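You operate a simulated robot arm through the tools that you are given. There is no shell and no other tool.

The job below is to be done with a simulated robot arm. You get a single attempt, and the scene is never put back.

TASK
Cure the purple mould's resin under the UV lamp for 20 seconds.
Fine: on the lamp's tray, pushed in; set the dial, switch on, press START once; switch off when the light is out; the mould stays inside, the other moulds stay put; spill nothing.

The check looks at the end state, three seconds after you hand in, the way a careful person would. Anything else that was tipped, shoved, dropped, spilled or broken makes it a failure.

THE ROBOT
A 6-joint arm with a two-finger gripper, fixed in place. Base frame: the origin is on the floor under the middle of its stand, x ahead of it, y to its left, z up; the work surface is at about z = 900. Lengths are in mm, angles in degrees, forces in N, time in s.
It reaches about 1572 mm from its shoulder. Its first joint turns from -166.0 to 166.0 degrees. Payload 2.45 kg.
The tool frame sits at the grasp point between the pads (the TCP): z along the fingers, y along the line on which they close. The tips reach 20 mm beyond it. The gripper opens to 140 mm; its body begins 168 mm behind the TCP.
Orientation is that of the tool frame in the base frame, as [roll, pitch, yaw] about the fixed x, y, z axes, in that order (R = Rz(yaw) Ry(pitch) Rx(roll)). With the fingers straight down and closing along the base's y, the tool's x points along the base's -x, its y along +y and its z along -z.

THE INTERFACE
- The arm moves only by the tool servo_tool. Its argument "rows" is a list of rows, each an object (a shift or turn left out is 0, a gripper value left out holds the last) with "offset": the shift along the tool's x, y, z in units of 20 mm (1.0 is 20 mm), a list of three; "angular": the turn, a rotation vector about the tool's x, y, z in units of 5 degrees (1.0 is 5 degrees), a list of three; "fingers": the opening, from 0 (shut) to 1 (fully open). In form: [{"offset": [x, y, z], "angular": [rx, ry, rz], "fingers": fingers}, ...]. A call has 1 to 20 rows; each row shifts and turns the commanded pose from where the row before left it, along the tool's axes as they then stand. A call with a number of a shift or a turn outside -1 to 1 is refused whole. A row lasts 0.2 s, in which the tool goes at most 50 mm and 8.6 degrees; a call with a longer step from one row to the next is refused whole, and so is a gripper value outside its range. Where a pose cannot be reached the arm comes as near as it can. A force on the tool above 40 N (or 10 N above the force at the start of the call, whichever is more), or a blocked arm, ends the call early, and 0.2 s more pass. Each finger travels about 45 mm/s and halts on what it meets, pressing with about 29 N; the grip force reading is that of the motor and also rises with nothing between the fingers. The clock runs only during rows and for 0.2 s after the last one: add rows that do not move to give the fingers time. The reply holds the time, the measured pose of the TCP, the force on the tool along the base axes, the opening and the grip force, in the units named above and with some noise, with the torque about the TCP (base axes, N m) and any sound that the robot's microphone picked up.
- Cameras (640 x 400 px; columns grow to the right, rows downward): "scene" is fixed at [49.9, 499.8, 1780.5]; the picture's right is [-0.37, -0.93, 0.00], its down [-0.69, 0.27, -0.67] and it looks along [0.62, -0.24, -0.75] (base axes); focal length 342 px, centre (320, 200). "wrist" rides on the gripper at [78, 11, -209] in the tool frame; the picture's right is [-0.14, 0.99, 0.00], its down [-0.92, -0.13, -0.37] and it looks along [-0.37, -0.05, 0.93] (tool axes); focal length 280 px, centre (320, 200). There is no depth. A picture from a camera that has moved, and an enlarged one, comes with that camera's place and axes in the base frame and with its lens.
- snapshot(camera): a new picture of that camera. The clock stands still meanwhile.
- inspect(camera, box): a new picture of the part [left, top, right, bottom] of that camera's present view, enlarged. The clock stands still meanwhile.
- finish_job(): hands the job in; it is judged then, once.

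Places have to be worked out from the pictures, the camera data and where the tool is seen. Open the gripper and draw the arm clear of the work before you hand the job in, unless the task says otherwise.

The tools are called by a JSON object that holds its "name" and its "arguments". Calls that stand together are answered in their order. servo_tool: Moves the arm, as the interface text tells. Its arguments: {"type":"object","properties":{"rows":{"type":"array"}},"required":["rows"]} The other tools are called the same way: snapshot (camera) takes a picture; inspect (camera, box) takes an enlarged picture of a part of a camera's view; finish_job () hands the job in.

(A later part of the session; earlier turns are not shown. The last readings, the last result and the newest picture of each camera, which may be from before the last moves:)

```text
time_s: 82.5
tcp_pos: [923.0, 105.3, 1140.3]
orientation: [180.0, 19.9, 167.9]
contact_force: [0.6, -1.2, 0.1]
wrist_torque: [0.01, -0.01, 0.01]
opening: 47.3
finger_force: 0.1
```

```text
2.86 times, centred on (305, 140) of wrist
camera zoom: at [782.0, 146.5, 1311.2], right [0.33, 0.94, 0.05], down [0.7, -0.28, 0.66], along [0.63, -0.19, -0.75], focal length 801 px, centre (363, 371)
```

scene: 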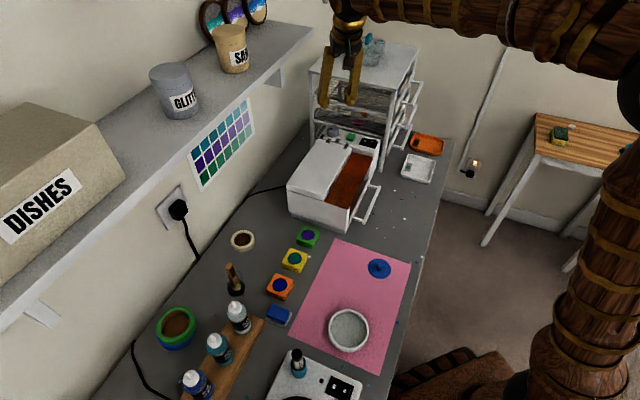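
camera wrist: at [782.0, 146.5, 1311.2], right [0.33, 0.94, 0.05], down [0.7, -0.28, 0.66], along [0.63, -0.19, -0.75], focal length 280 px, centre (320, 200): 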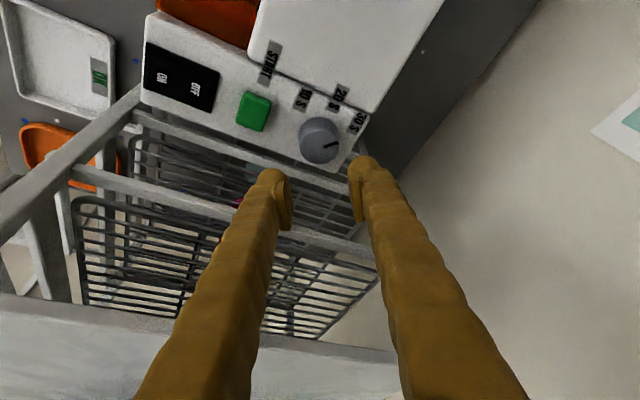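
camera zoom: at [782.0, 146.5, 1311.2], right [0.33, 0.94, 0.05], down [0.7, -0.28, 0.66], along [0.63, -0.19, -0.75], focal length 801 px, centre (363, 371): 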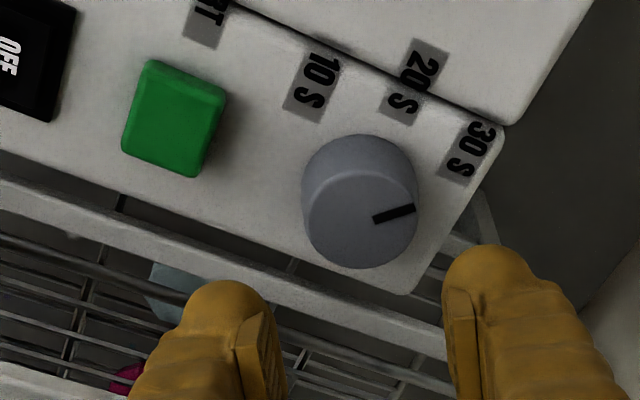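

The knob centre is ~3 mm toward the wall-side finger relative to my axis. I correct and descend 50 mm vertically, then re-check.

{"name": "servo_tool", "arguments": {"rows": [{"offset": [-0.03, 0.14, 0.01]}, {"offset": [0.171, 0, 0.47]}, {"offset": [0.171, 0, 0.47]}, {"offset": [0.171, 0, 0.47]}, {"offset": [0.171, 0, 0.47]}, {"offset": [0.171, 0, 0.47]}]}}

{"name": "inspect", "arguments": {"camera": "wrist", "box": [225, 70, 405, 230]}}

{"name": "inspect", "arguments": {"camera": "scene", "box": [300, 80, 400, 160]}}

```text
time_s: 84.0
tcp_pos: [923.1, 107.8, 1090.7]
orientation: [-179.9, 19.9, 168.0]
contact_force: [-0.3, 0.0, -0.4]
wrist_torque: [0.0, 0.02, -0.01]
opening: 47.7
finger_force: 0.1
```

```text
2.50 times, centred on (315, 150) of wrist
camera zoom: at [782.8, 149.5, 1262.4], right [0.33, 0.94, 0.05], down [0.7, -0.28, 0.66], along [0.63, -0.19, -0.75], focal length 701 px, centre (332, 325)
```

zoom: 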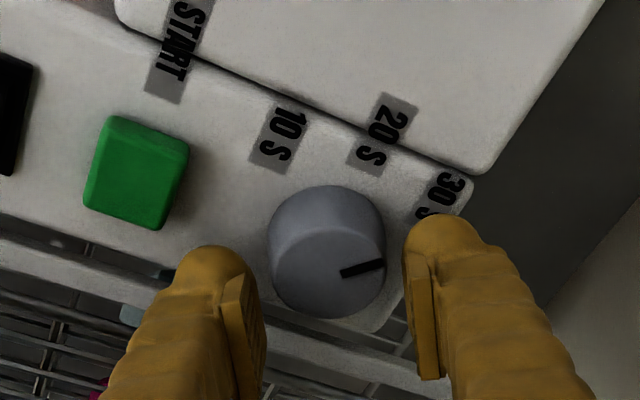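

```text
5.00 times, centred on (350, 120) of scene
camera zoom: at [49.9, 499.8, 1780.5], right [-0.37, -0.93, 0.0], down [-0.69, 0.27, -0.67], along [0.62, -0.24, -0.75], focal length 1708 px, centre (170, 600)
```

zoom: 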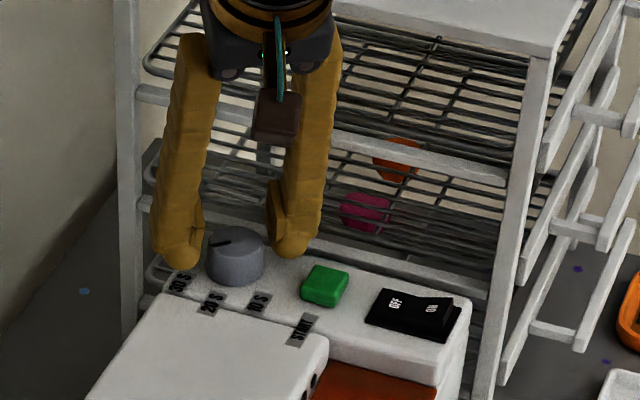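

Alignment is good: pads straddle the knob symmetrically. I descend the remaining ~24 mm to bring the pads alongside the knob.

{"name": "servo_tool", "arguments": {"rows": [{"offset": [0.084, 0, 0.285]}, {"offset": [0.084, 0, 0.285]}, {"offset": [0.084, 0, 0.285]}, {"offset": [0.084, 0, 0.285]}]}}

{"name": "inspect", "arguments": {"camera": "wrist", "box": [225, 90, 405, 250]}}

{"name": "inspect", "arguments": {"camera": "scene", "box": [300, 80, 400, 160]}}

```text
time_s: 84.7
tcp_pos: [924.0, 108.8, 1080.8]
orientation: [-180.0, 20.2, 167.9]
contact_force: [-7.4, -1.1, 8.6]
wrist_torque: [-0.09, 0.24, -0.07]
opening: 47.8
finger_force: 0.1
stopped in row 3: the force on the tool passed its limit at 52 N (the readings are from after the stop); the commanded pose is now the measured one
```

```text
2.50 times, centred on (315, 170) of wrist
camera zoom: at [782.8, 149.6, 1253.3], right [0.33, 0.94, 0.05], down [0.69, -0.28, 0.66], along [0.64, -0.19, -0.75], focal length 701 px, centre (332, 275)
```

zoom: 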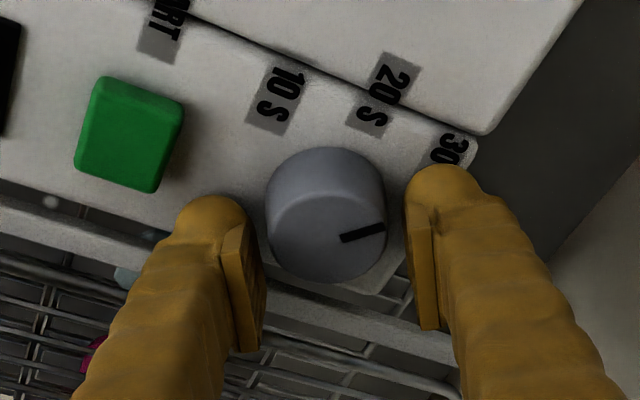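

```text
5.00 times, centred on (350, 120) of scene
camera zoom: at [49.9, 499.8, 1780.5], right [-0.37, -0.93, 0.0], down [-0.69, 0.27, -0.67], along [0.62, -0.24, -0.75], focal length 1708 px, centre (170, 600)
```

zoom: 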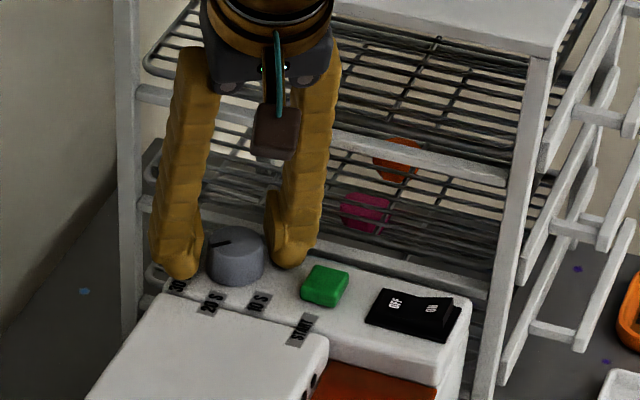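

The tips met the panel at TCP z≈1081, so the panel is actually at ≈1058 (knob top ≈1083), which also shifts my horizontal estimate by ~10 mm. I raise 25 mm, shift over the true knob axis and turn 11° to stay clear of START.

{"name": "servo_tool", "arguments": {"rows": [{"offset": [-0.214, 0, -0.5875]}, {"offset": [-0.214, 0, -0.5875]}, {"offset": [0.25, 0, -0.09]}, {"offset": [0.253, 0, -0.093]}, {"angular": [-0.251, 0, -0.689]}, {"angular": [-0.251, 0, -0.689]}, {"angular": [-0.251, 0, -0.689]}, {}]}}

{"name": "snapshot", "arguments": {"camera": "wrist"}}

{"name": "inspect", "arguments": {"camera": "wrist", "box": [225, 90, 405, 250]}}

{"name": "inspect", "arguments": {"camera": "scene", "box": [300, 80, 400, 160]}}

```text
time_s: 86.5
tcp_pos: [913.2, 110.0, 1107.0]
orientation: [-180.0, 20.1, 179.1]
contact_force: [-0.3, 0.2, -1.1]
wrist_torque: [0.02, -0.02, 0.03]
opening: 47.7
finger_force: 0.1
```

```text
taken
camera wrist: at [767.4, 124.2, 1277.8], right [0.15, 0.99, 0.05], down [0.74, -0.14, 0.66], along [0.66, -0.06, -0.75], focal length 280 px, centre (320, 200)
```

wrist: 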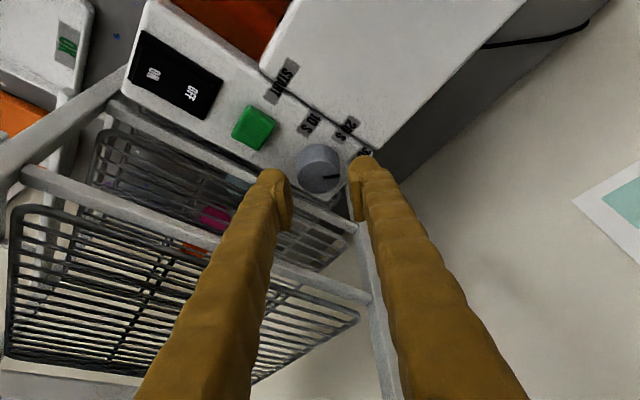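

```text
2.50 times, centred on (315, 170) of wrist
camera zoom: at [767.4, 124.2, 1277.8], right [0.15, 0.99, 0.05], down [0.74, -0.14, 0.66], along [0.66, -0.06, -0.75], focal length 701 px, centre (332, 275)
```

zoom: 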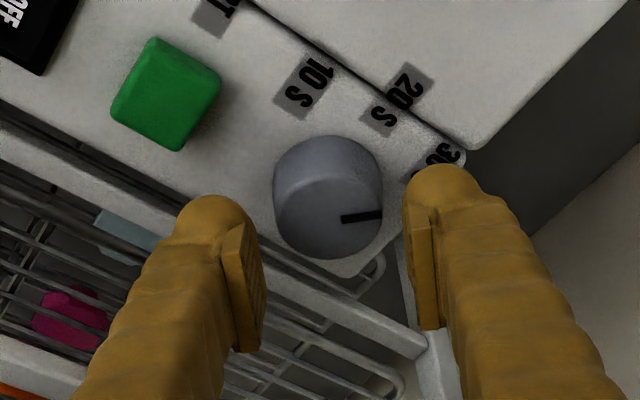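

```text
5.00 times, centred on (350, 120) of scene
camera zoom: at [49.9, 499.8, 1780.5], right [-0.37, -0.93, 0.0], down [-0.69, 0.27, -0.67], along [0.62, -0.24, -0.75], focal length 1708 px, centre (170, 600)
```

zoom: 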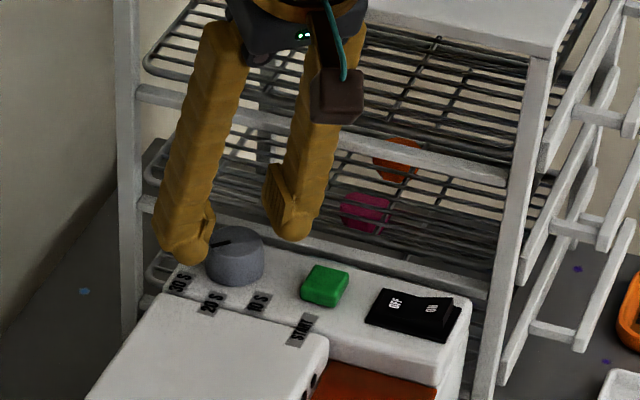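

The knob is now nearly centred (within ~4 mm). I make the small correction and descend to z≈1085, just above where the tips met the panel.

{"name": "servo_tool", "arguments": {"rows": [{"offset": [0.17, 0.017, 0.32]}, {"offset": [0.17, 0.017, 0.32]}, {"offset": [0.17, 0.017, 0.32]}, {}]}}

{"name": "inspect", "arguments": {"camera": "wrist", "box": [225, 90, 405, 250]}}

{"name": "inspect", "arguments": {"camera": "scene", "box": [300, 80, 400, 160]}}

```text
time_s: 87.5
tcp_pos: [909.6, 110.6, 1085.7]
orientation: [-180.0, 20.2, 179.0]
contact_force: [0.4, -0.1, 0.1]
wrist_torque: [-0.01, 0.01, -0.02]
opening: 47.7
finger_force: 0.1
```

```text
2.50 times, centred on (315, 170) of wrist
camera zoom: at [763.8, 125.3, 1256.0], right [0.15, 0.99, 0.05], down [0.74, -0.14, 0.66], along [0.66, -0.06, -0.75], focal length 701 px, centre (332, 275)
```

zoom: 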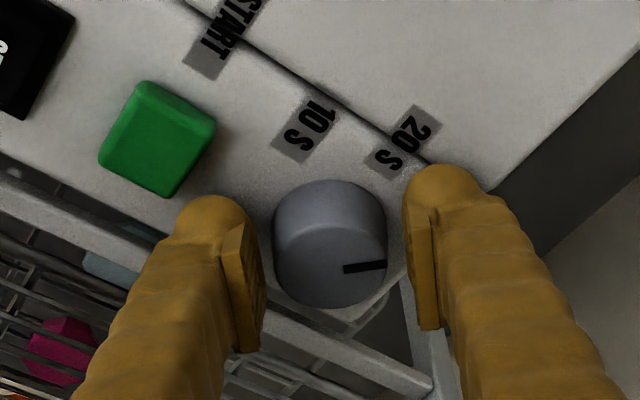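

```text
5.00 times, centred on (350, 120) of scene
camera zoom: at [49.9, 499.8, 1780.5], right [-0.37, -0.93, 0.0], down [-0.69, 0.27, -0.67], along [0.62, -0.24, -0.75], focal length 1708 px, centre (170, 600)
```

zoom: 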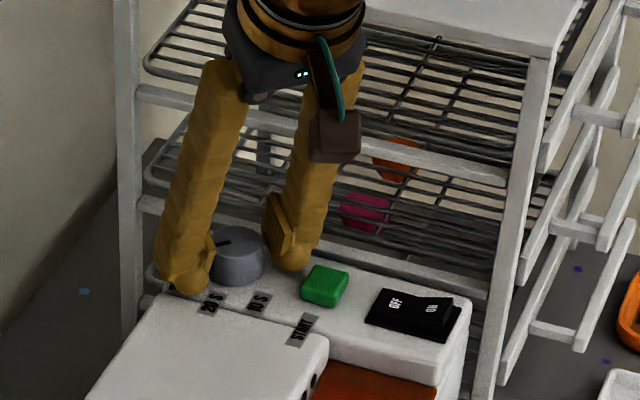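

The pads are centred on the knob and START is clear. I close on the knob.

{"name": "servo_tool", "arguments": {"rows": [{"fingers": 0.2}, {}, {}]}}

{"name": "inspect", "arguments": {"camera": "wrist", "box": [225, 90, 405, 250]}}

```text
time_s: 88.3
tcp_pos: [910.4, 111.4, 1085.3]
orientation: [-180.0, 20.1, 178.9]
contact_force: [-0.3, -17.2, -0.6]
wrist_torque: [-0.24, 0.02, -0.06]
opening: 36.3
finger_force: 45.1
```

```text
2.50 times, centred on (315, 170) of wrist
camera zoom: at [763.9, 124.6, 1256.0], right [0.15, 0.99, 0.05], down [0.74, -0.14, 0.66], along [0.66, -0.06, -0.75], focal length 701 px, centre (332, 275)
```

zoom: 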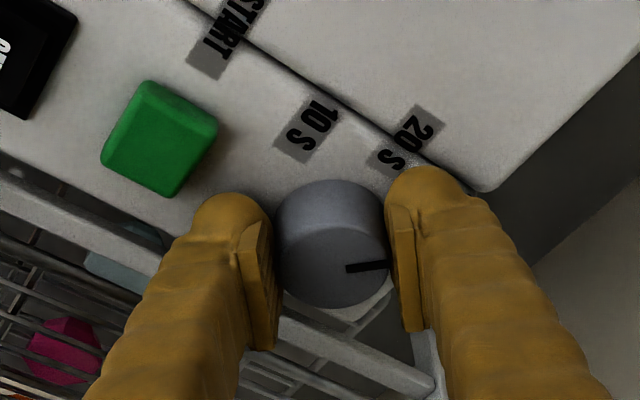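

Gripped at 36.3 mm. I rotate counter-clockwise about the vertical, 22.5° first.

{"name": "servo_tool", "arguments": {"rows": [{"offset": [0, -0.02, 0], "angular": [-0.171, 0, -0.47]}, {"angular": [-0.171, 0, -0.47]}, {"angular": [-0.171, 0, -0.47]}, {"angular": [-0.171, 0, -0.47]}, {"angular": [-0.171, 0, -0.47]}, {"angular": [-0.171, 0, -0.47]}, {"angular": [-0.171, 0, -0.47]}, {"angular": [-0.171, 0, -0.47]}, {"angular": [-0.171, 0, -0.47]}]}}

{"name": "inspect", "arguments": {"camera": "wrist", "box": [225, 90, 405, 250]}}

{"name": "inspect", "arguments": {"camera": "scene", "box": [300, 80, 400, 160]}}

```text
time_s: 89.6
tcp_pos: [909.9, 109.8, 1085.2]
orientation: [-179.9, 20.1, -167.4]
contact_force: [-1.0, -6.5, 0.6]
wrist_torque: [-0.1, 0.02, -0.03]
opening: 36.3
finger_force: 45.3
stopped in row 6: the force on the tool passed its limit at 41 N (the readings are from after the stop); the commanded pose is now the measured one
```

```text
2.50 times, centred on (315, 170) of wrist
camera zoom: at [765.0, 89.0, 1256.1], right [-0.09, 0.99, 0.05], down [0.75, 0.04, 0.66], along [0.66, 0.09, -0.75], focal length 701 px, centre (332, 275)
```

zoom: 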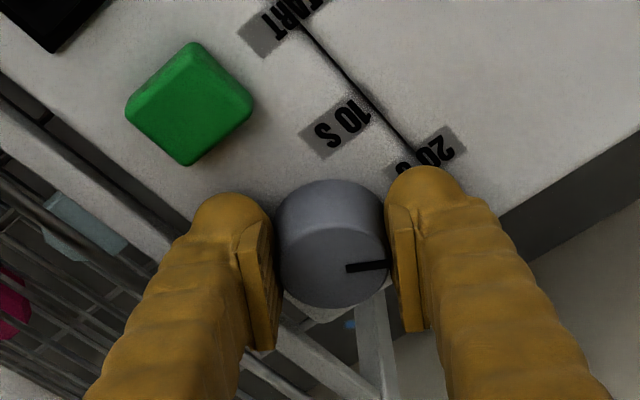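

```text
5.00 times, centred on (350, 120) of scene
camera zoom: at [49.9, 499.8, 1780.5], right [-0.37, -0.93, 0.0], down [-0.69, 0.27, -0.67], along [0.62, -0.24, -0.75], focal length 1708 px, centre (170, 600)
```

zoom: 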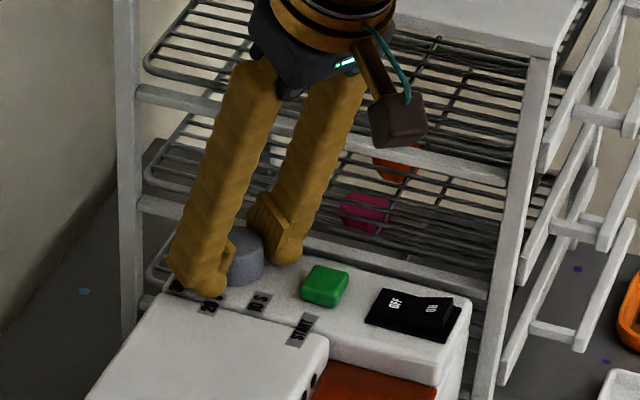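

The knob turns with the gripper (pointer stays beside the same pad); 13.7° done before side load tripped the limit. I continue another 10°.

{"name": "servo_tool", "arguments": {"rows": [{"angular": [-0.171, 0, -0.47]}, {"angular": [-0.171, 0, -0.47]}, {"angular": [-0.171, 0, -0.47]}, {"angular": [-0.171, 0, -0.47]}, {}]}}

{"name": "inspect", "arguments": {"camera": "wrist", "box": [225, 90, 405, 250]}}

{"name": "inspect", "arguments": {"camera": "scene", "box": [300, 80, 400, 160]}}

```text
time_s: 90.8
tcp_pos: [910.3, 110.3, 1084.5]
orientation: [-179.8, 20.2, -157.4]
contact_force: [-4.4, -18.8, 18.4]
wrist_torque: [-0.23, 0.0, -0.07]
opening: 36.2
finger_force: 44.6
```

```text
2.50 times, centred on (315, 170) of wrist
camera zoom: at [770.9, 63.6, 1256.0], right [-0.26, 0.96, 0.05], down [0.73, 0.17, 0.66], along [0.63, 0.21, -0.75], focal length 701 px, centre (332, 275)
```

zoom: 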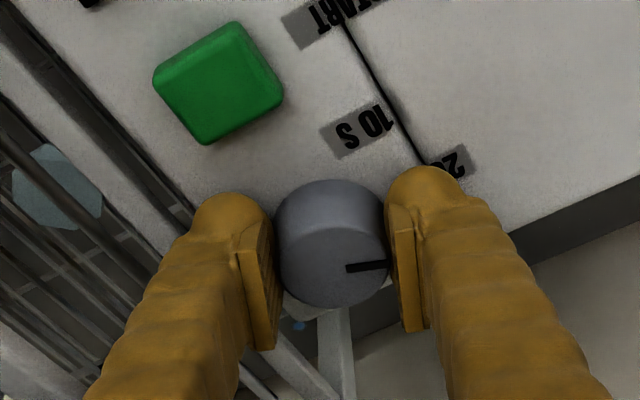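

```text
5.00 times, centred on (350, 120) of scene
camera zoom: at [49.9, 499.8, 1780.5], right [-0.37, -0.93, 0.0], down [-0.69, 0.27, -0.67], along [0.62, -0.24, -0.75], focal length 1708 px, centre (170, 600)
```

zoom: 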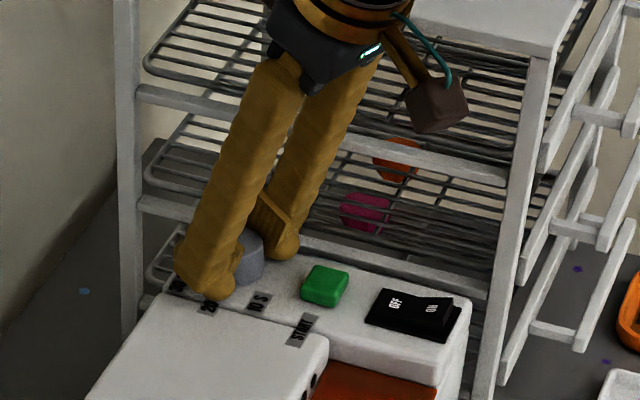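

23.7° done. I release slightly, rotate the gripper back the same angle without touching the knob, and will regrip for the rest.

{"name": "servo_tool", "arguments": {"rows": [{"fingers": 0.315}, {}, {}]}}

{"name": "inspect", "arguments": {"camera": "wrist", "box": [225, 90, 405, 250]}}

```text
time_s: 91.6
tcp_pos: [910.0, 109.5, 1084.4]
orientation: [-180.0, 20.1, -157.4]
contact_force: [0.0, 0.0, 0.2]
wrist_torque: [-0.05, -0.02, 0.03]
opening: 44.0
finger_force: 0.1
```

```text
2.50 times, centred on (315, 170) of wrist
camera zoom: at [771.0, 64.3, 1255.1], right [-0.26, 0.96, 0.05], down [0.73, 0.17, 0.66], along [0.63, 0.21, -0.75], focal length 701 px, centre (332, 275)
```

zoom: 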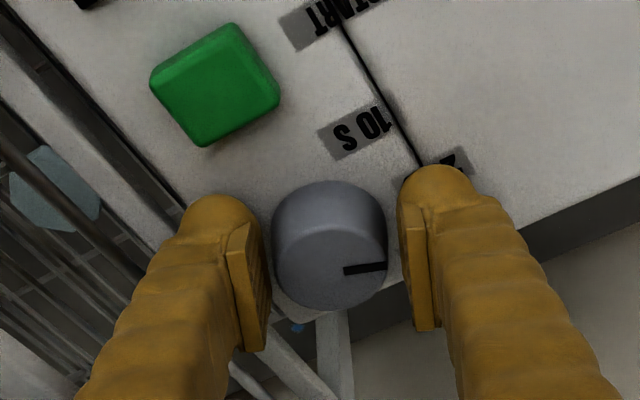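

{"name": "servo_tool", "arguments": {"rows": [{"offset": [0, -0.05, 0]}, {"angular": [0.321, 0, 0.884]}, {"angular": [0.321, 0, 0.884]}, {"angular": [0.321, 0, 0.884]}, {"angular": [0.321, 0, 0.884]}, {"angular": [0.321, 0, 0.884]}, {}]}}

{"name": "inspect", "arguments": {"camera": "wrist", "box": [225, 90, 405, 250]}}

```text
time_s: 93.2
tcp_pos: [911.2, 108.9, 1084.2]
orientation: [180.0, 20.1, 179.0]
contact_force: [0.7, -0.4, 0.3]
wrist_torque: [0.01, 0.02, 0.01]
opening: 43.9
finger_force: 0.0
```

```text
2.50 times, centred on (315, 170) of wrist
camera zoom: at [764.8, 122.6, 1255.7], right [0.15, 0.99, 0.05], down [0.74, -0.14, 0.66], along [0.66, -0.06, -0.75], focal length 701 px, centre (332, 275)
```

zoom: 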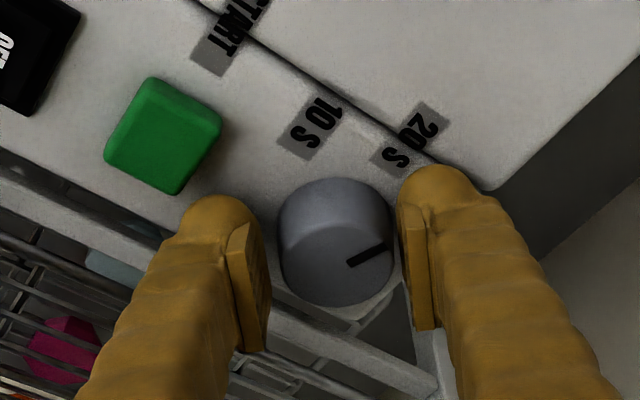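

The pointer moved halfway. I recentre 1 mm, regrip and rotate the remaining ~21.5°.

{"name": "servo_tool", "arguments": {"rows": [{"offset": [0, 0.05, 0]}, {"fingers": 0.2}, {}, {}]}}

{"name": "servo_tool", "arguments": {"rows": [{"angular": [-0.171, 0, -0.47]}, {"angular": [-0.171, 0, -0.47]}, {"angular": [-0.171, 0, -0.47]}, {"angular": [-0.171, 0, -0.47]}, {"angular": [-0.171, 0, -0.47]}, {}]}}

{"name": "inspect", "arguments": {"camera": "wrist", "box": [225, 90, 405, 250]}}

```text
time_s: 94.2
tcp_pos: [911.6, 110.0, 1083.5]
orientation: [179.9, 20.1, 179.1]
contact_force: [1.8, 24.6, -2.0]
wrist_torque: [0.13, -0.08, 0.09]
opening: 36.6
finger_force: 45.2
```

```text
time_s: 95.6
tcp_pos: [910.9, 110.3, 1084.9]
orientation: [180.0, 20.1, -168.4]
contact_force: [7.6, 10.0, 0.4]
wrist_torque: [0.14, -0.07, 0.02]
opening: 36.3
finger_force: 45.0
```

```text
2.50 times, centred on (315, 170) of wrist
camera zoom: at [765.1, 91.3, 1255.6], right [-0.07, 1.0, 0.05], down [0.75, 0.02, 0.66], along [0.66, 0.08, -0.75], focal length 701 px, centre (332, 275)
```

zoom: 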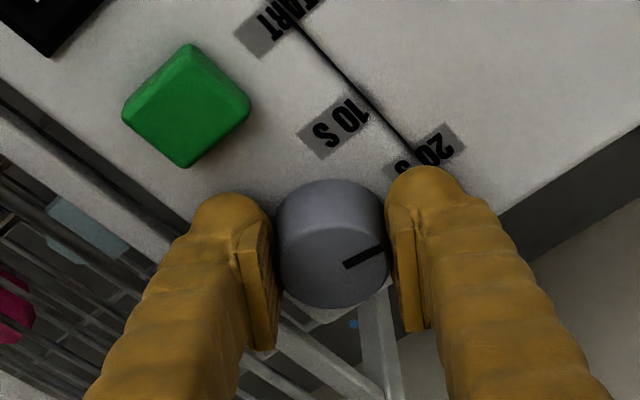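

{"name": "servo_tool", "arguments": {"rows": [{"angular": [-0.157, 0, -0.432]}, {"angular": [-0.157, 0, -0.432]}, {"angular": [-0.157, 0, -0.432]}, {"angular": [-0.157, 0, -0.432]}, {}]}}

{"name": "servo_tool", "arguments": {"rows": [{"fingers": 0.33}, {}, {}]}}

{"name": "inspect", "arguments": {"camera": "wrist", "box": [225, 90, 405, 250]}}

```text
time_s: 96.8
tcp_pos: [909.5, 110.1, 1085.4]
orientation: [-179.9, 20.1, -159.1]
contact_force: [9.9, -21.9, -1.0]
wrist_torque: [-0.25, -0.13, -0.1]
opening: 36.3
finger_force: 45.1
```

```text
time_s: 97.6
tcp_pos: [910.5, 111.7, 1084.1]
orientation: [179.9, 20.1, -159.2]
contact_force: [0.9, 0.1, -0.4]
wrist_torque: [-0.01, 0.02, 0.01]
opening: 46.2
finger_force: 0.1
```

```text
2.50 times, centred on (315, 170) of wrist
camera zoom: at [769.8, 69.4, 1256.0], right [-0.23, 0.97, 0.05], down [0.74, 0.14, 0.66], along [0.64, 0.19, -0.75], focal length 701 px, centre (332, 275)
```

zoom: 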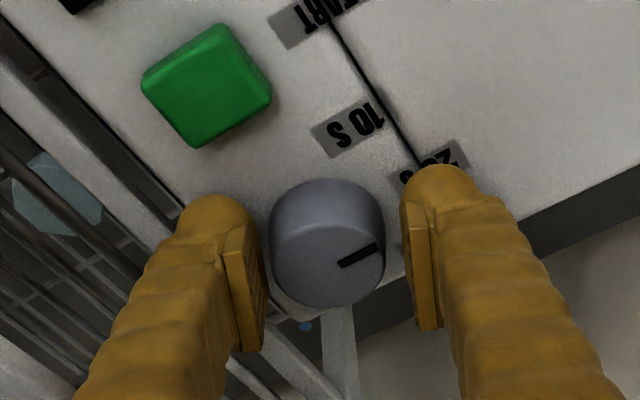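

Released. I lift straight up and check where the pointer ended.

{"name": "servo_tool", "arguments": {"rows": [{"offset": [-0.257, 0, -0.705]}, {"offset": [-0.257, 0, -0.705]}, {"offset": [-0.257, 0, -0.705]}, {"offset": [-0.257, 0, -0.705]}]}}

{"name": "inspect", "arguments": {"camera": "wrist", "box": [250, 70, 410, 210]}}

{"name": "inspect", "arguments": {"camera": "scene", "box": [320, 110, 400, 160]}}

```text
time_s: 98.6
tcp_pos: [909.8, 110.6, 1146.0]
orientation: [180.0, 20.1, -159.2]
contact_force: [-0.1, -0.5, -0.3]
wrist_torque: [0.01, 0.0, -0.01]
opening: 46.4
finger_force: 0.1
```

```text
2.86 times, centred on (330, 140) of wrist
camera zoom: at [768.9, 68.9, 1316.1], right [-0.23, 0.97, 0.05], down [0.74, 0.14, 0.66], along [0.64, 0.19, -0.75], focal length 801 px, centre (291, 371)
```

zoom: 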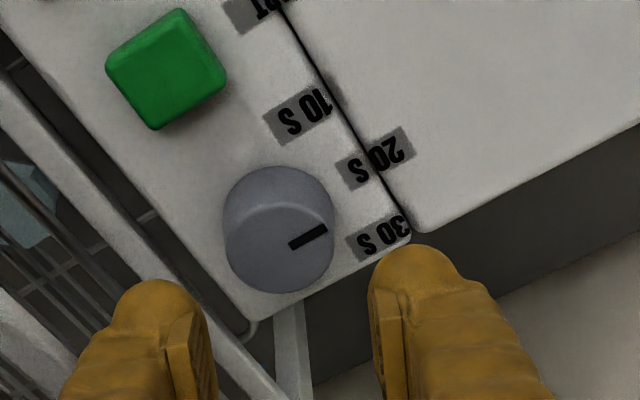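

```text
8.00 times, centred on (360, 135) of scene
camera zoom: at [49.9, 499.8, 1780.5], right [-0.37, -0.93, 0.0], down [-0.69, 0.27, -0.67], along [0.62, -0.24, -0.75], focal length 2733 px, centre (0, 720)
```

zoom: 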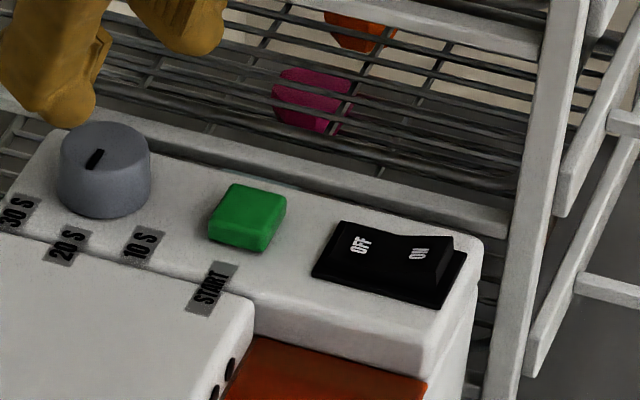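

The pointer is near 20 S; I zoom in closely to measure whether it is exactly there.

{"name": "inspect", "arguments": {"camera": "wrist", "box": [300, 120, 360, 180]}}

{"name": "inspect", "arguments": {"camera": "scene", "box": [320, 120, 345, 145]}}

```text
6.67 times, centred on (330, 150) of wrist
camera zoom: at [768.9, 68.9, 1316.1], right [-0.23, 0.97, 0.05], down [0.74, 0.14, 0.66], along [0.64, 0.19, -0.75], focal length 1869 px, centre (253, 533)
```

zoom: 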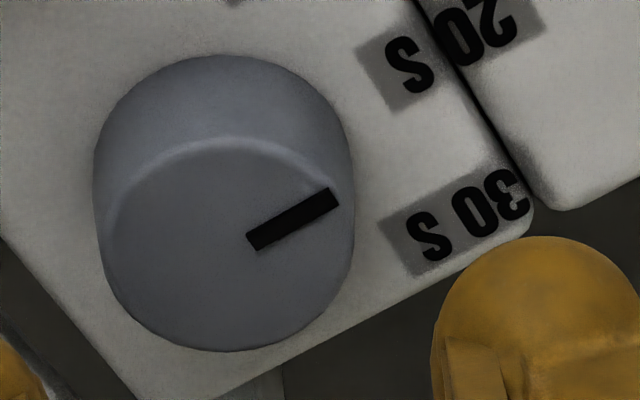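

```text
16.00 times, centred on (332, 132) of scene
camera zoom: at [49.9, 499.8, 1780.5], right [-0.37, -0.93, 0.0], down [-0.69, 0.27, -0.67], along [0.62, -0.24, -0.75], focal length 5466 px, centre (120, 1280)
```

zoom: 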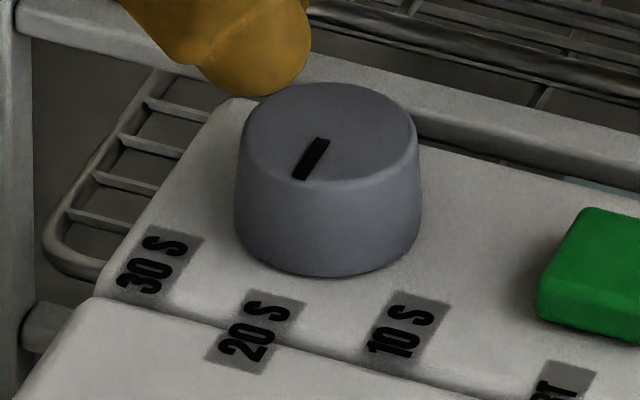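

Both views show the pointer at 20 S (along the lamp's axis). Next: the rocker. I rise, move away toward the lamp front and turn back so that the fingers lie across the panel, to press with just one fingertip with the other hanging free in the air.

{"name": "servo_tool", "arguments": {"rows": [{"offset": [-0.308, 0, -0.846]}, {"offset": [-0.308, 0, -0.846]}, {"offset": [-0.308, 0, -0.846]}, {"offset": [0.74, -0.217, -0.27]}, {"offset": [0.74, -0.217, -0.27]}, {"offset": [0.74, -0.217, -0.27]}, {"offset": [0.74, -0.217, -0.27]}, {"offset": [0.74, -0.217, -0.27]}, {"offset": [0.74, -0.217, -0.27]}, {"offset": [0.74, -0.217, -0.27]}, {"offset": [0.74, -0.217, -0.27]}, {"offset": [0.74, -0.217, -0.27]}, {"offset": [0.74, -0.217, -0.27]}]}}

{"name": "servo_tool", "arguments": {"rows": [{"angular": [0.342, 0, 0.94], "fingers": 1.0}, {"angular": [0.342, 0, 0.94]}, {"angular": [0.342, 0, 0.94]}, {"angular": [0.342, 0, 0.94]}, {"angular": [0.342, 0, 0.94]}, {"angular": [0.342, 0, 0.94]}, {"angular": [0.342, 0, 0.94]}, {"angular": [0.342, 0, 0.94]}, {"angular": [0.342, 0, 0.94]}, {"angular": [0.342, 0, 0.94]}, {"angular": [0.342, 0, 0.94]}, {"angular": [0.342, 0, 0.94]}, {"angular": [0.342, 0, 0.94]}, {"angular": [0.055, 0, 0.15]}, {}]}}

{"name": "snapshot", "arguments": {"camera": "wrist"}}

{"name": "snapshot", "arguments": {"camera": "scene"}}

```text
time_s: 101.4
tcp_pos: [776.9, 14.7, 1199.4]
orientation: [180.0, 20.2, -159.2]
contact_force: [0.0, -0.2, 0.0]
wrist_torque: [-0.04, -0.02, 0.02]
opening: 46.2
finger_force: 0.1
```

```text
time_s: 104.6
tcp_pos: [778.1, 13.6, 1198.3]
orientation: [179.9, 20.1, 134.9]
contact_force: [-0.2, -0.2, 0.9]
wrist_torque: [-0.02, 0.04, 0.01]
opening: 139.8
finger_force: 0.1
```

```text
taken
camera wrist: at [682.2, 124.1, 1369.9], right [0.79, 0.61, 0.05], down [0.43, -0.61, 0.66], along [0.43, -0.5, -0.75], focal length 280 px, centre (320, 200)
```

wrist: 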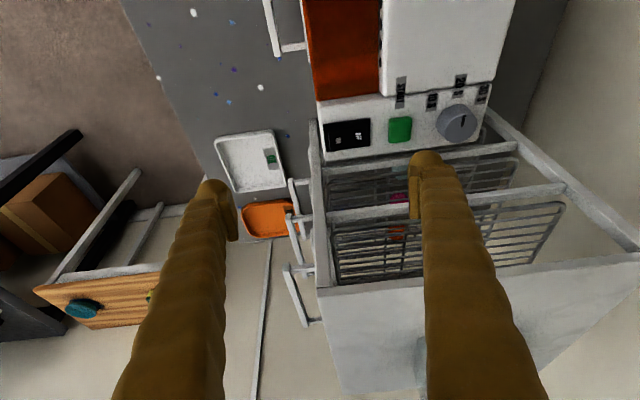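

```text
taken
```

scene: 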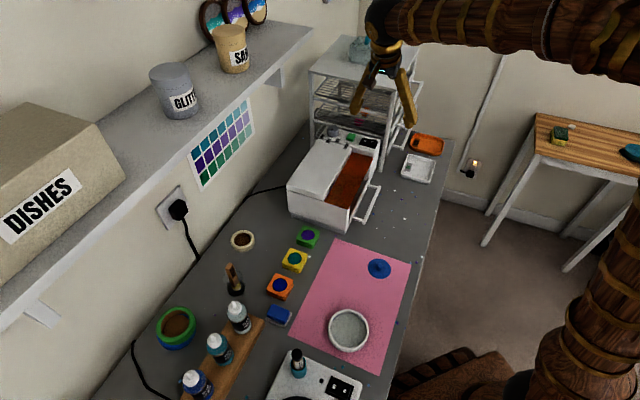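

{"name": "inspect", "arguments": {"camera": "wrist", "box": [305, 60, 515, 200]}}

{"name": "inspect", "arguments": {"camera": "wrist", "box": [315, 105, 385, 165]}}

```text
2.86 times, centred on (410, 130) of wrist
camera zoom: at [682.2, 124.1, 1369.9], right [0.79, 0.61, 0.05], down [0.43, -0.61, 0.66], along [0.43, -0.5, -0.75], focal length 801 px, centre (63, 400)
```

zoom: 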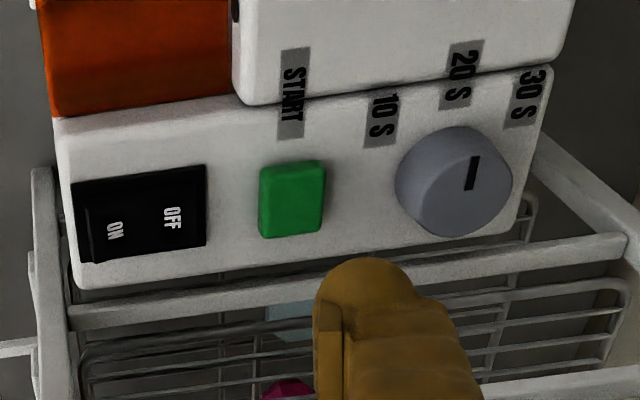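

```text
6.67 times, centred on (350, 135) of wrist
camera zoom: at [682.2, 124.1, 1369.9], right [0.79, 0.61, 0.05], down [0.43, -0.61, 0.66], along [0.43, -0.5, -0.75], focal length 1869 px, centre (120, 633)
```

zoom: 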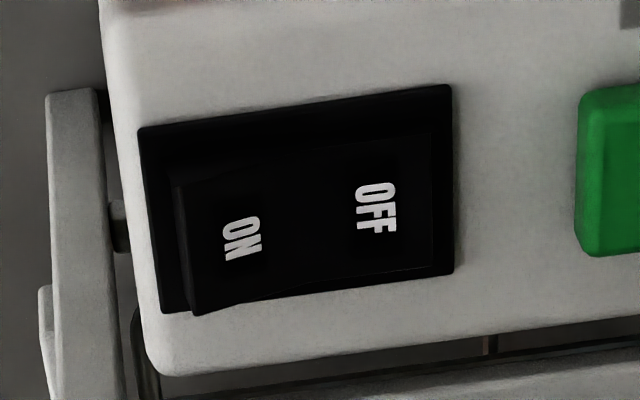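

Pointer clearly aligned with 20 S. The rocker spans l 551–589, g 568–624, with ON on its raised front end at g≈580. I move the wall-side fingertip to hover above the ON end.

{"name": "servo_tool", "arguments": {"rows": [{"offset": [-0.034, -0.5275, 0.811]}, {"offset": [-0.034, -0.5275, 0.811]}, {"offset": [-0.034, -0.5275, 0.811]}, {"offset": [-0.034, -0.5275, 0.811]}, {"offset": [-0.034, -0.5275, 0.811]}, {"offset": [-0.034, -0.5275, 0.811]}, {}]}}

{"name": "inspect", "arguments": {"camera": "wrist", "box": [340, 60, 550, 220]}}

{"name": "inspect", "arguments": {"camera": "scene", "box": [320, 90, 420, 170]}}

```text
time_s: 106.2
tcp_pos: [762.2, -57.7, 1111.8]
orientation: [179.8, 20.0, 135.1]
contact_force: [-1.0, 0.4, 0.2]
wrist_torque: [0.01, 0.0, 0.0]
opening: 140.1
finger_force: 0.0
```

```text
2.50 times, centred on (445, 140) of wrist
camera zoom: at [666.3, 52.1, 1281.7], right [0.79, 0.61, 0.05], down [0.43, -0.61, 0.66], along [0.43, -0.5, -0.75], focal length 701 px, centre (8, 350)
```

zoom: 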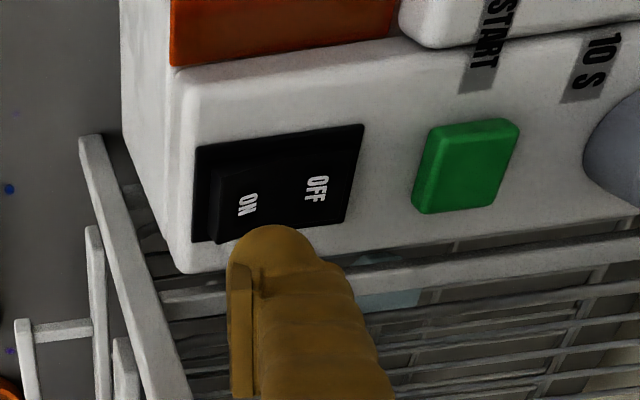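

```text
5.00 times, centred on (370, 130) of scene
camera zoom: at [49.9, 499.8, 1780.5], right [-0.37, -0.93, 0.0], down [-0.69, 0.27, -0.67], along [0.62, -0.24, -0.75], focal length 1708 px, centre (70, 550)
```

zoom: 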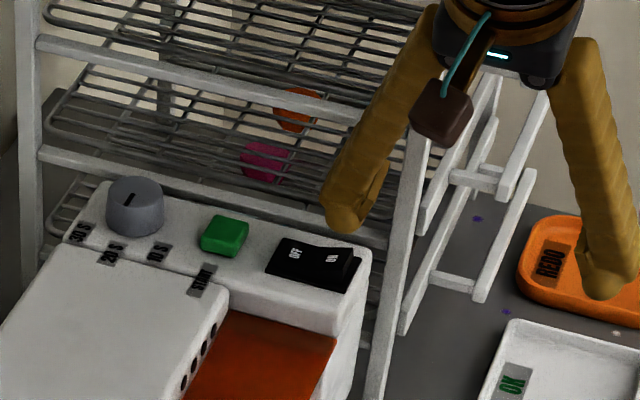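

The tip hovers above ON with ~4 mm offset toward the rack; I correct that and lower 10 mm, then in 2 mm steps, watching force and sound.

{"name": "servo_tool", "arguments": {"rows": [{"offset": [0.19, 0, -0.07]}, {"offset": [0.0855, 0, 0.235]}, {"offset": [0.0855, 0, 0.235]}, {"offset": [0.034, 0, 0.094]}, {"offset": [0.034, 0, 0.094]}, {}]}}

{"name": "inspect", "arguments": {"camera": "wrist", "box": [340, 60, 550, 220]}}

{"name": "inspect", "arguments": {"camera": "scene", "box": [350, 110, 410, 160]}}

```text
time_s: 107.6
tcp_pos: [757.1, -54.2, 1094.2]
orientation: [179.9, 20.0, 135.0]
contact_force: [0.6, -0.4, 0.3]
wrist_torque: [-0.01, 0.0, -0.02]
opening: 140.0
finger_force: 0.1
```

```text
2.50 times, centred on (445, 140) of wrist
camera zoom: at [661.7, 55.5, 1266.0], right [0.79, 0.61, 0.05], down [0.43, -0.61, 0.66], along [0.43, -0.5, -0.75], focal length 701 px, centre (8, 350)
```

zoom: 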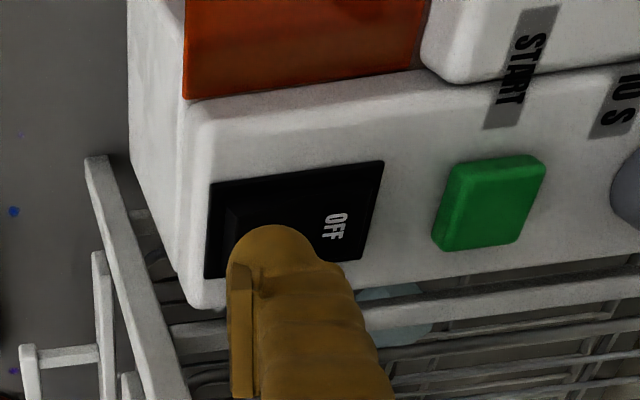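

```text
8.00 times, centred on (380, 135) of scene
camera zoom: at [49.9, 499.8, 1780.5], right [-0.37, -0.93, 0.0], down [-0.69, 0.27, -0.67], along [0.62, -0.24, -0.75], focal length 2733 px, centre (-160, 720)
```

zoom: 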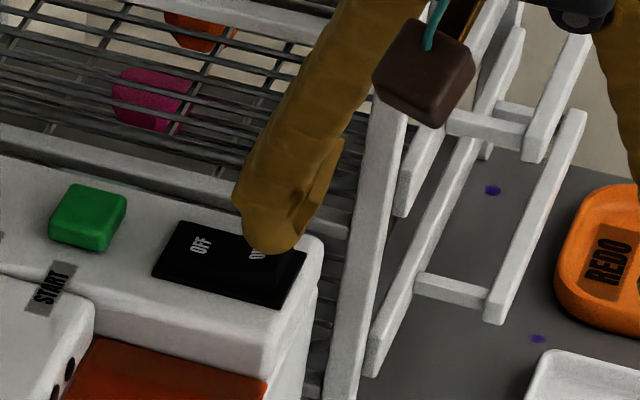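

The tip covers the ON label now, no contact yet. Continuing down in 1.5–2 mm steps.

{"name": "servo_tool", "arguments": {"rows": [{"offset": [0.034, 0, 0.094]}, {"offset": [0.034, 0, 0.094]}, {}]}}

```text
time_s: 108.4
tcp_pos: [757.5, -54.0, 1090.9]
orientation: [179.9, 20.0, 135.1]
contact_force: [1.7, -1.3, -0.1]
wrist_torque: [-0.01, -0.04, -0.02]
opening: 140.2
finger_force: 0.0
```

{"name": "servo_tool", "arguments": {"rows": [{"offset": [0.034, 0, 0.094]}, {"offset": [0.034, 0, 0.094]}, {}]}}

{"name": "inspect", "arguments": {"camera": "scene", "box": [350, 110, 410, 160]}}

```text
time_s: 109.2
tcp_pos: [755.5, -54.2, 1087.7]
orientation: [179.9, 20.0, 135.1]
contact_force: [-0.6, 0.4, 1.1]
wrist_torque: [0.09, -0.02, 0.02]
opening: 140.0
finger_force: 0.1
```

```text
8.00 times, centred on (380, 135) of scene
camera zoom: at [49.9, 499.8, 1780.5], right [-0.37, -0.93, 0.0], down [-0.69, 0.27, -0.67], along [0.62, -0.24, -0.75], focal length 2733 px, centre (-160, 720)
```

zoom: 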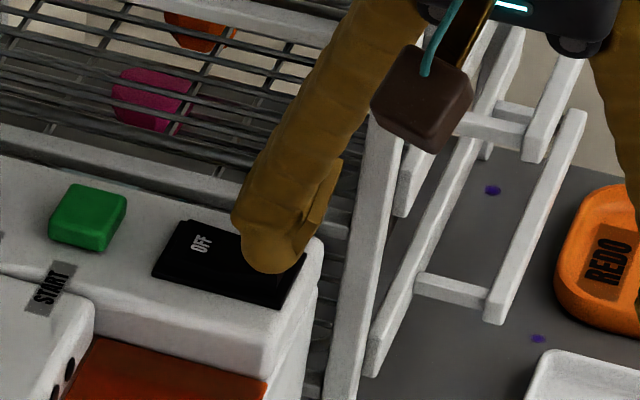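

A faint contact begins (torque shows). I press further in small steps.

{"name": "servo_tool", "arguments": {"rows": [{"offset": [0.0256, 0, 0.0705]}, {"offset": [0.0256, 0, 0.0705]}, {}]}}

```text
time_s: 110.0
tcp_pos: [756.9, -54.0, 1085.2]
orientation: [179.8, 20.0, 134.9]
contact_force: [-0.3, 0.5, 0.5]
wrist_torque: [-0.04, 0.03, -0.03]
opening: 140.0
finger_force: 0.0
```

{"name": "servo_tool", "arguments": {"rows": [{"offset": [0.0256, 0, 0.0705]}, {"offset": [0.0256, 0, 0.0705]}, {}]}}

{"name": "inspect", "arguments": {"camera": "scene", "box": [350, 110, 410, 160]}}

{"name": "inspect", "arguments": {"camera": "wrist", "box": [340, 60, 550, 220]}}

```text
time_s: 110.8
tcp_pos: [757.8, -52.9, 1082.6]
orientation: [179.7, 20.1, 135.0]
contact_force: [-6.0, -3.0, 15.4]
wrist_torque: [0.96, -0.68, 0.16]
opening: 138.3
finger_force: 0.0
```

```text
8.00 times, centred on (380, 135) of scene
camera zoom: at [49.9, 499.8, 1780.5], right [-0.37, -0.93, 0.0], down [-0.69, 0.27, -0.67], along [0.62, -0.24, -0.75], focal length 2733 px, centre (-160, 720)
```

zoom: 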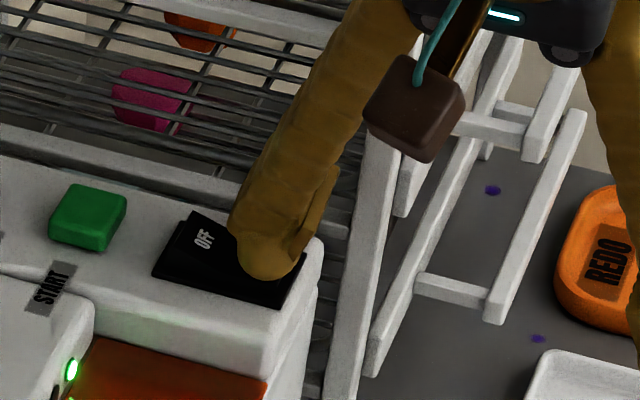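

```text
2.50 times, centred on (445, 140) of wrist
camera zoom: at [661.4, 56.8, 1253.1], right [0.79, 0.61, 0.05], down [0.43, -0.61, 0.66], along [0.43, -0.5, -0.75], focal length 701 px, centre (8, 350)
```

zoom: 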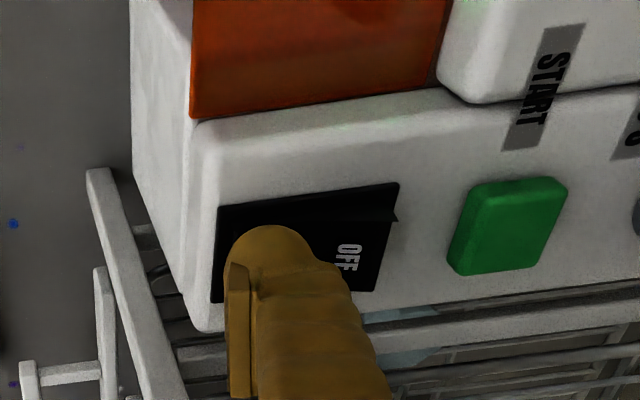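

The rocker flipped (OFF end is now raised) and a green indicator lit: the lamp is on. I lift off and look at the state.

{"name": "servo_tool", "arguments": {"rows": [{"offset": [-0.0855, 0, -0.235]}, {"offset": [-0.171, 0, -0.47]}, {"offset": [-0.257, 0, -0.705]}, {"offset": [-0.257, 0, -0.705]}]}}

{"name": "inspect", "arguments": {"camera": "scene", "box": [300, 110, 400, 180]}}

{"name": "inspect", "arguments": {"camera": "wrist", "box": [320, 20, 560, 200]}}

```text
time_s: 111.8
tcp_pos: [758.4, -53.2, 1125.6]
orientation: [179.8, 20.0, 135.0]
contact_force: [1.2, 0.4, -0.2]
wrist_torque: [0.02, -0.01, 0.02]
opening: 140.2
finger_force: 0.1
```

```text
5.71 times, centred on (350, 145) of scene
camera zoom: at [49.9, 499.8, 1780.5], right [-0.37, -0.93, 0.0], down [-0.69, 0.27, -0.67], along [0.62, -0.24, -0.75], focal length 1952 px, centre (149, 514)
```

zoom: 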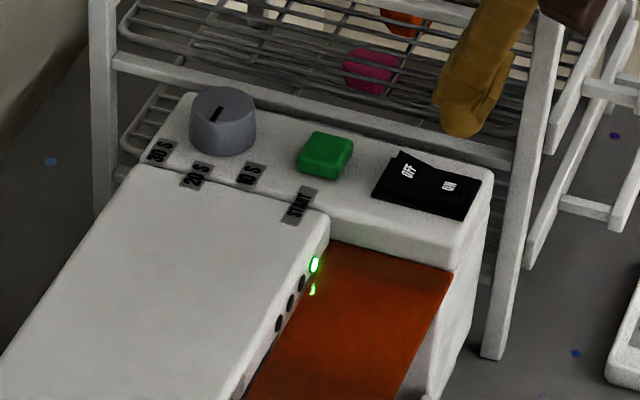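

```text
2.22 times, centred on (440, 110) of wrist
camera zoom: at [662.2, 56.5, 1296.4], right [0.79, 0.61, 0.05], down [0.43, -0.61, 0.66], along [0.43, -0.5, -0.75], focal length 623 px, centre (53, 400)
```

zoom: 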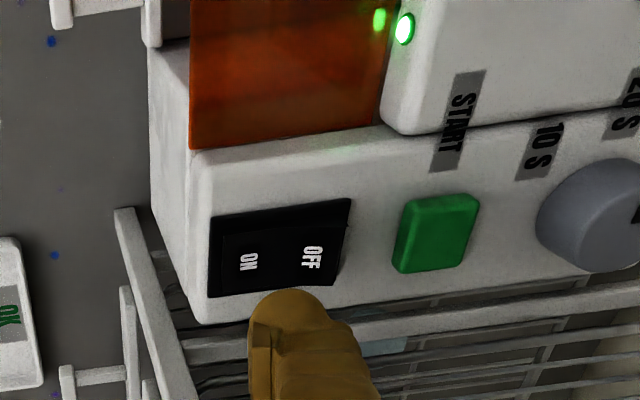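

Power LED is green, dial on 20 S. I move the same fingertip over START, at hover height.

{"name": "servo_tool", "arguments": {"rows": [{"offset": [0, 0.778, 0]}, {"offset": [0, 0.778, 0]}, {"offset": [0, 0.778, 0]}, {"offset": [0, 0.778, 0]}, {"offset": [0, 0.778, 0]}, {"offset": [0.0855, 0, 0.235]}, {"offset": [0.0855, 0, 0.235]}, {}]}}

{"name": "inspect", "arguments": {"camera": "wrist", "box": [320, 40, 560, 220]}}

{"name": "inspect", "arguments": {"camera": "scene", "box": [320, 100, 400, 160]}}

```text
time_s: 113.6
tcp_pos: [813.3, 1.7, 1115.4]
orientation: [179.9, 20.0, 134.9]
contact_force: [-0.1, 0.2, 0.1]
wrist_torque: [-0.01, -0.01, 0.02]
opening: 139.9
finger_force: 0.1
```

```text
2.22 times, centred on (440, 130) of wrist
camera zoom: at [717.5, 111.6, 1286.7], right [0.79, 0.61, 0.05], down [0.43, -0.61, 0.66], along [0.43, -0.5, -0.75], focal length 623 px, centre (53, 356)
```

zoom: 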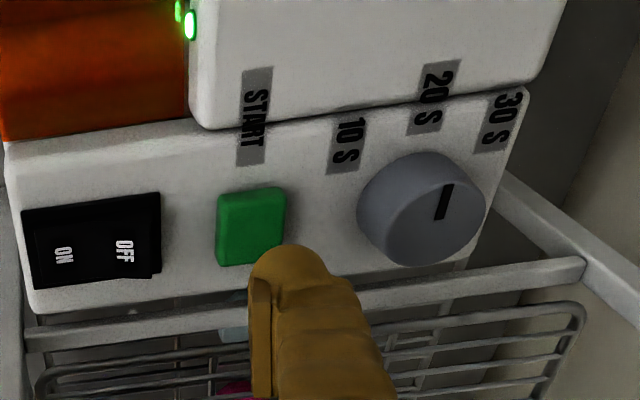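

```text
6.67 times, centred on (360, 130) of scene
camera zoom: at [49.9, 499.8, 1780.5], right [-0.37, -0.93, 0.0], down [-0.69, 0.27, -0.67], along [0.62, -0.24, -0.75], focal length 2278 px, centre (53, 667)
```

zoom: 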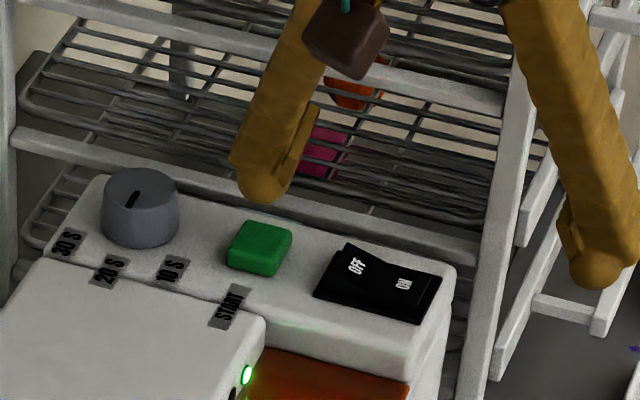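

The tip is aligned with START's centre within ~2 mm. I descend close to it and then press in small increments, once.

{"name": "servo_tool", "arguments": {"rows": [{"offset": [0.097, 0, 0.267]}, {"offset": [0.097, 0, 0.267]}, {"offset": [0.097, 0, 0.267]}, {}]}}

{"name": "servo_tool", "arguments": {"rows": [{"offset": [0.034, 0, 0.094]}, {"offset": [0.034, 0, 0.094]}, {}]}}

{"name": "inspect", "arguments": {"camera": "scene", "box": [320, 100, 400, 160]}}

```text
time_s: 114.6
tcp_pos: [812.9, 2.0, 1099.4]
orientation: [179.9, 20.0, 135.0]
contact_force: [-1.0, -0.5, -0.6]
wrist_torque: [-0.03, 0.0, 0.0]
opening: 140.0
finger_force: 0.1
```

```text
time_s: 115.4
tcp_pos: [812.9, 0.9, 1096.2]
orientation: [179.9, 19.9, 135.0]
contact_force: [0.0, -0.1, -0.8]
wrist_torque: [-0.01, 0.0, -0.03]
opening: 140.1
finger_force: 0.1
```

```text
6.67 times, centred on (360, 130) of scene
camera zoom: at [49.9, 499.8, 1780.5], right [-0.37, -0.93, 0.0], down [-0.69, 0.27, -0.67], along [0.62, -0.24, -0.75], focal length 2278 px, centre (53, 667)
```

zoom: 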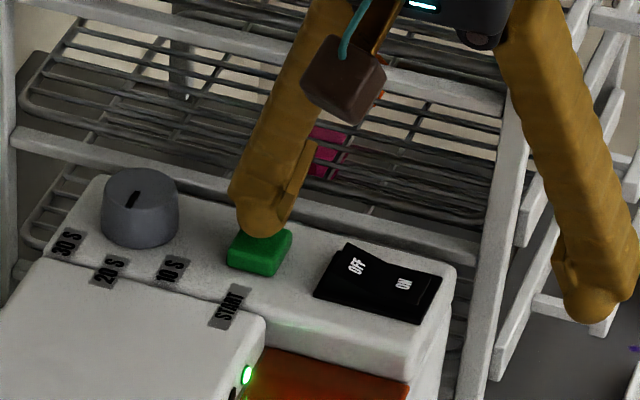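

No contact yet. I continue downward in small steps toward the button.

{"name": "servo_tool", "arguments": {"rows": [{"offset": [0.034, 0, 0.094]}, {"offset": [0.034, 0, 0.094]}, {}]}}

{"name": "servo_tool", "arguments": {"rows": [{"offset": [0.0256, 0, 0.0705]}, {"offset": [0.0256, 0, 0.0705]}, {}]}}

{"name": "inspect", "arguments": {"camera": "scene", "box": [320, 100, 400, 160]}}

```text
time_s: 116.2
tcp_pos: [812.8, 1.8, 1091.4]
orientation: [179.7, 20.0, 135.0]
contact_force: [-0.8, 0.3, 0.0]
wrist_torque: [0.04, -0.01, 0.02]
opening: 140.0
finger_force: 0.0
```

```text
time_s: 117.0
tcp_pos: [813.7, 2.7, 1088.0]
orientation: [180.0, 20.1, 135.0]
contact_force: [1.2, 0.0, 0.8]
wrist_torque: [0.05, 0.02, 0.0]
opening: 140.0
finger_force: 0.0
```

```text
6.67 times, centred on (360, 130) of scene
camera zoom: at [49.9, 499.8, 1780.5], right [-0.37, -0.93, 0.0], down [-0.69, 0.27, -0.67], along [0.62, -0.24, -0.75], focal length 2278 px, centre (53, 667)
```

zoom: 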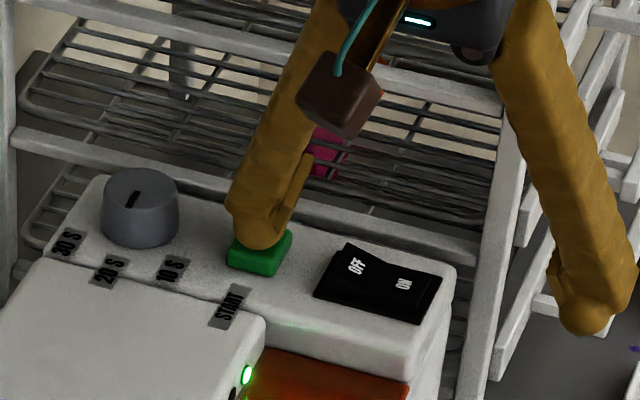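

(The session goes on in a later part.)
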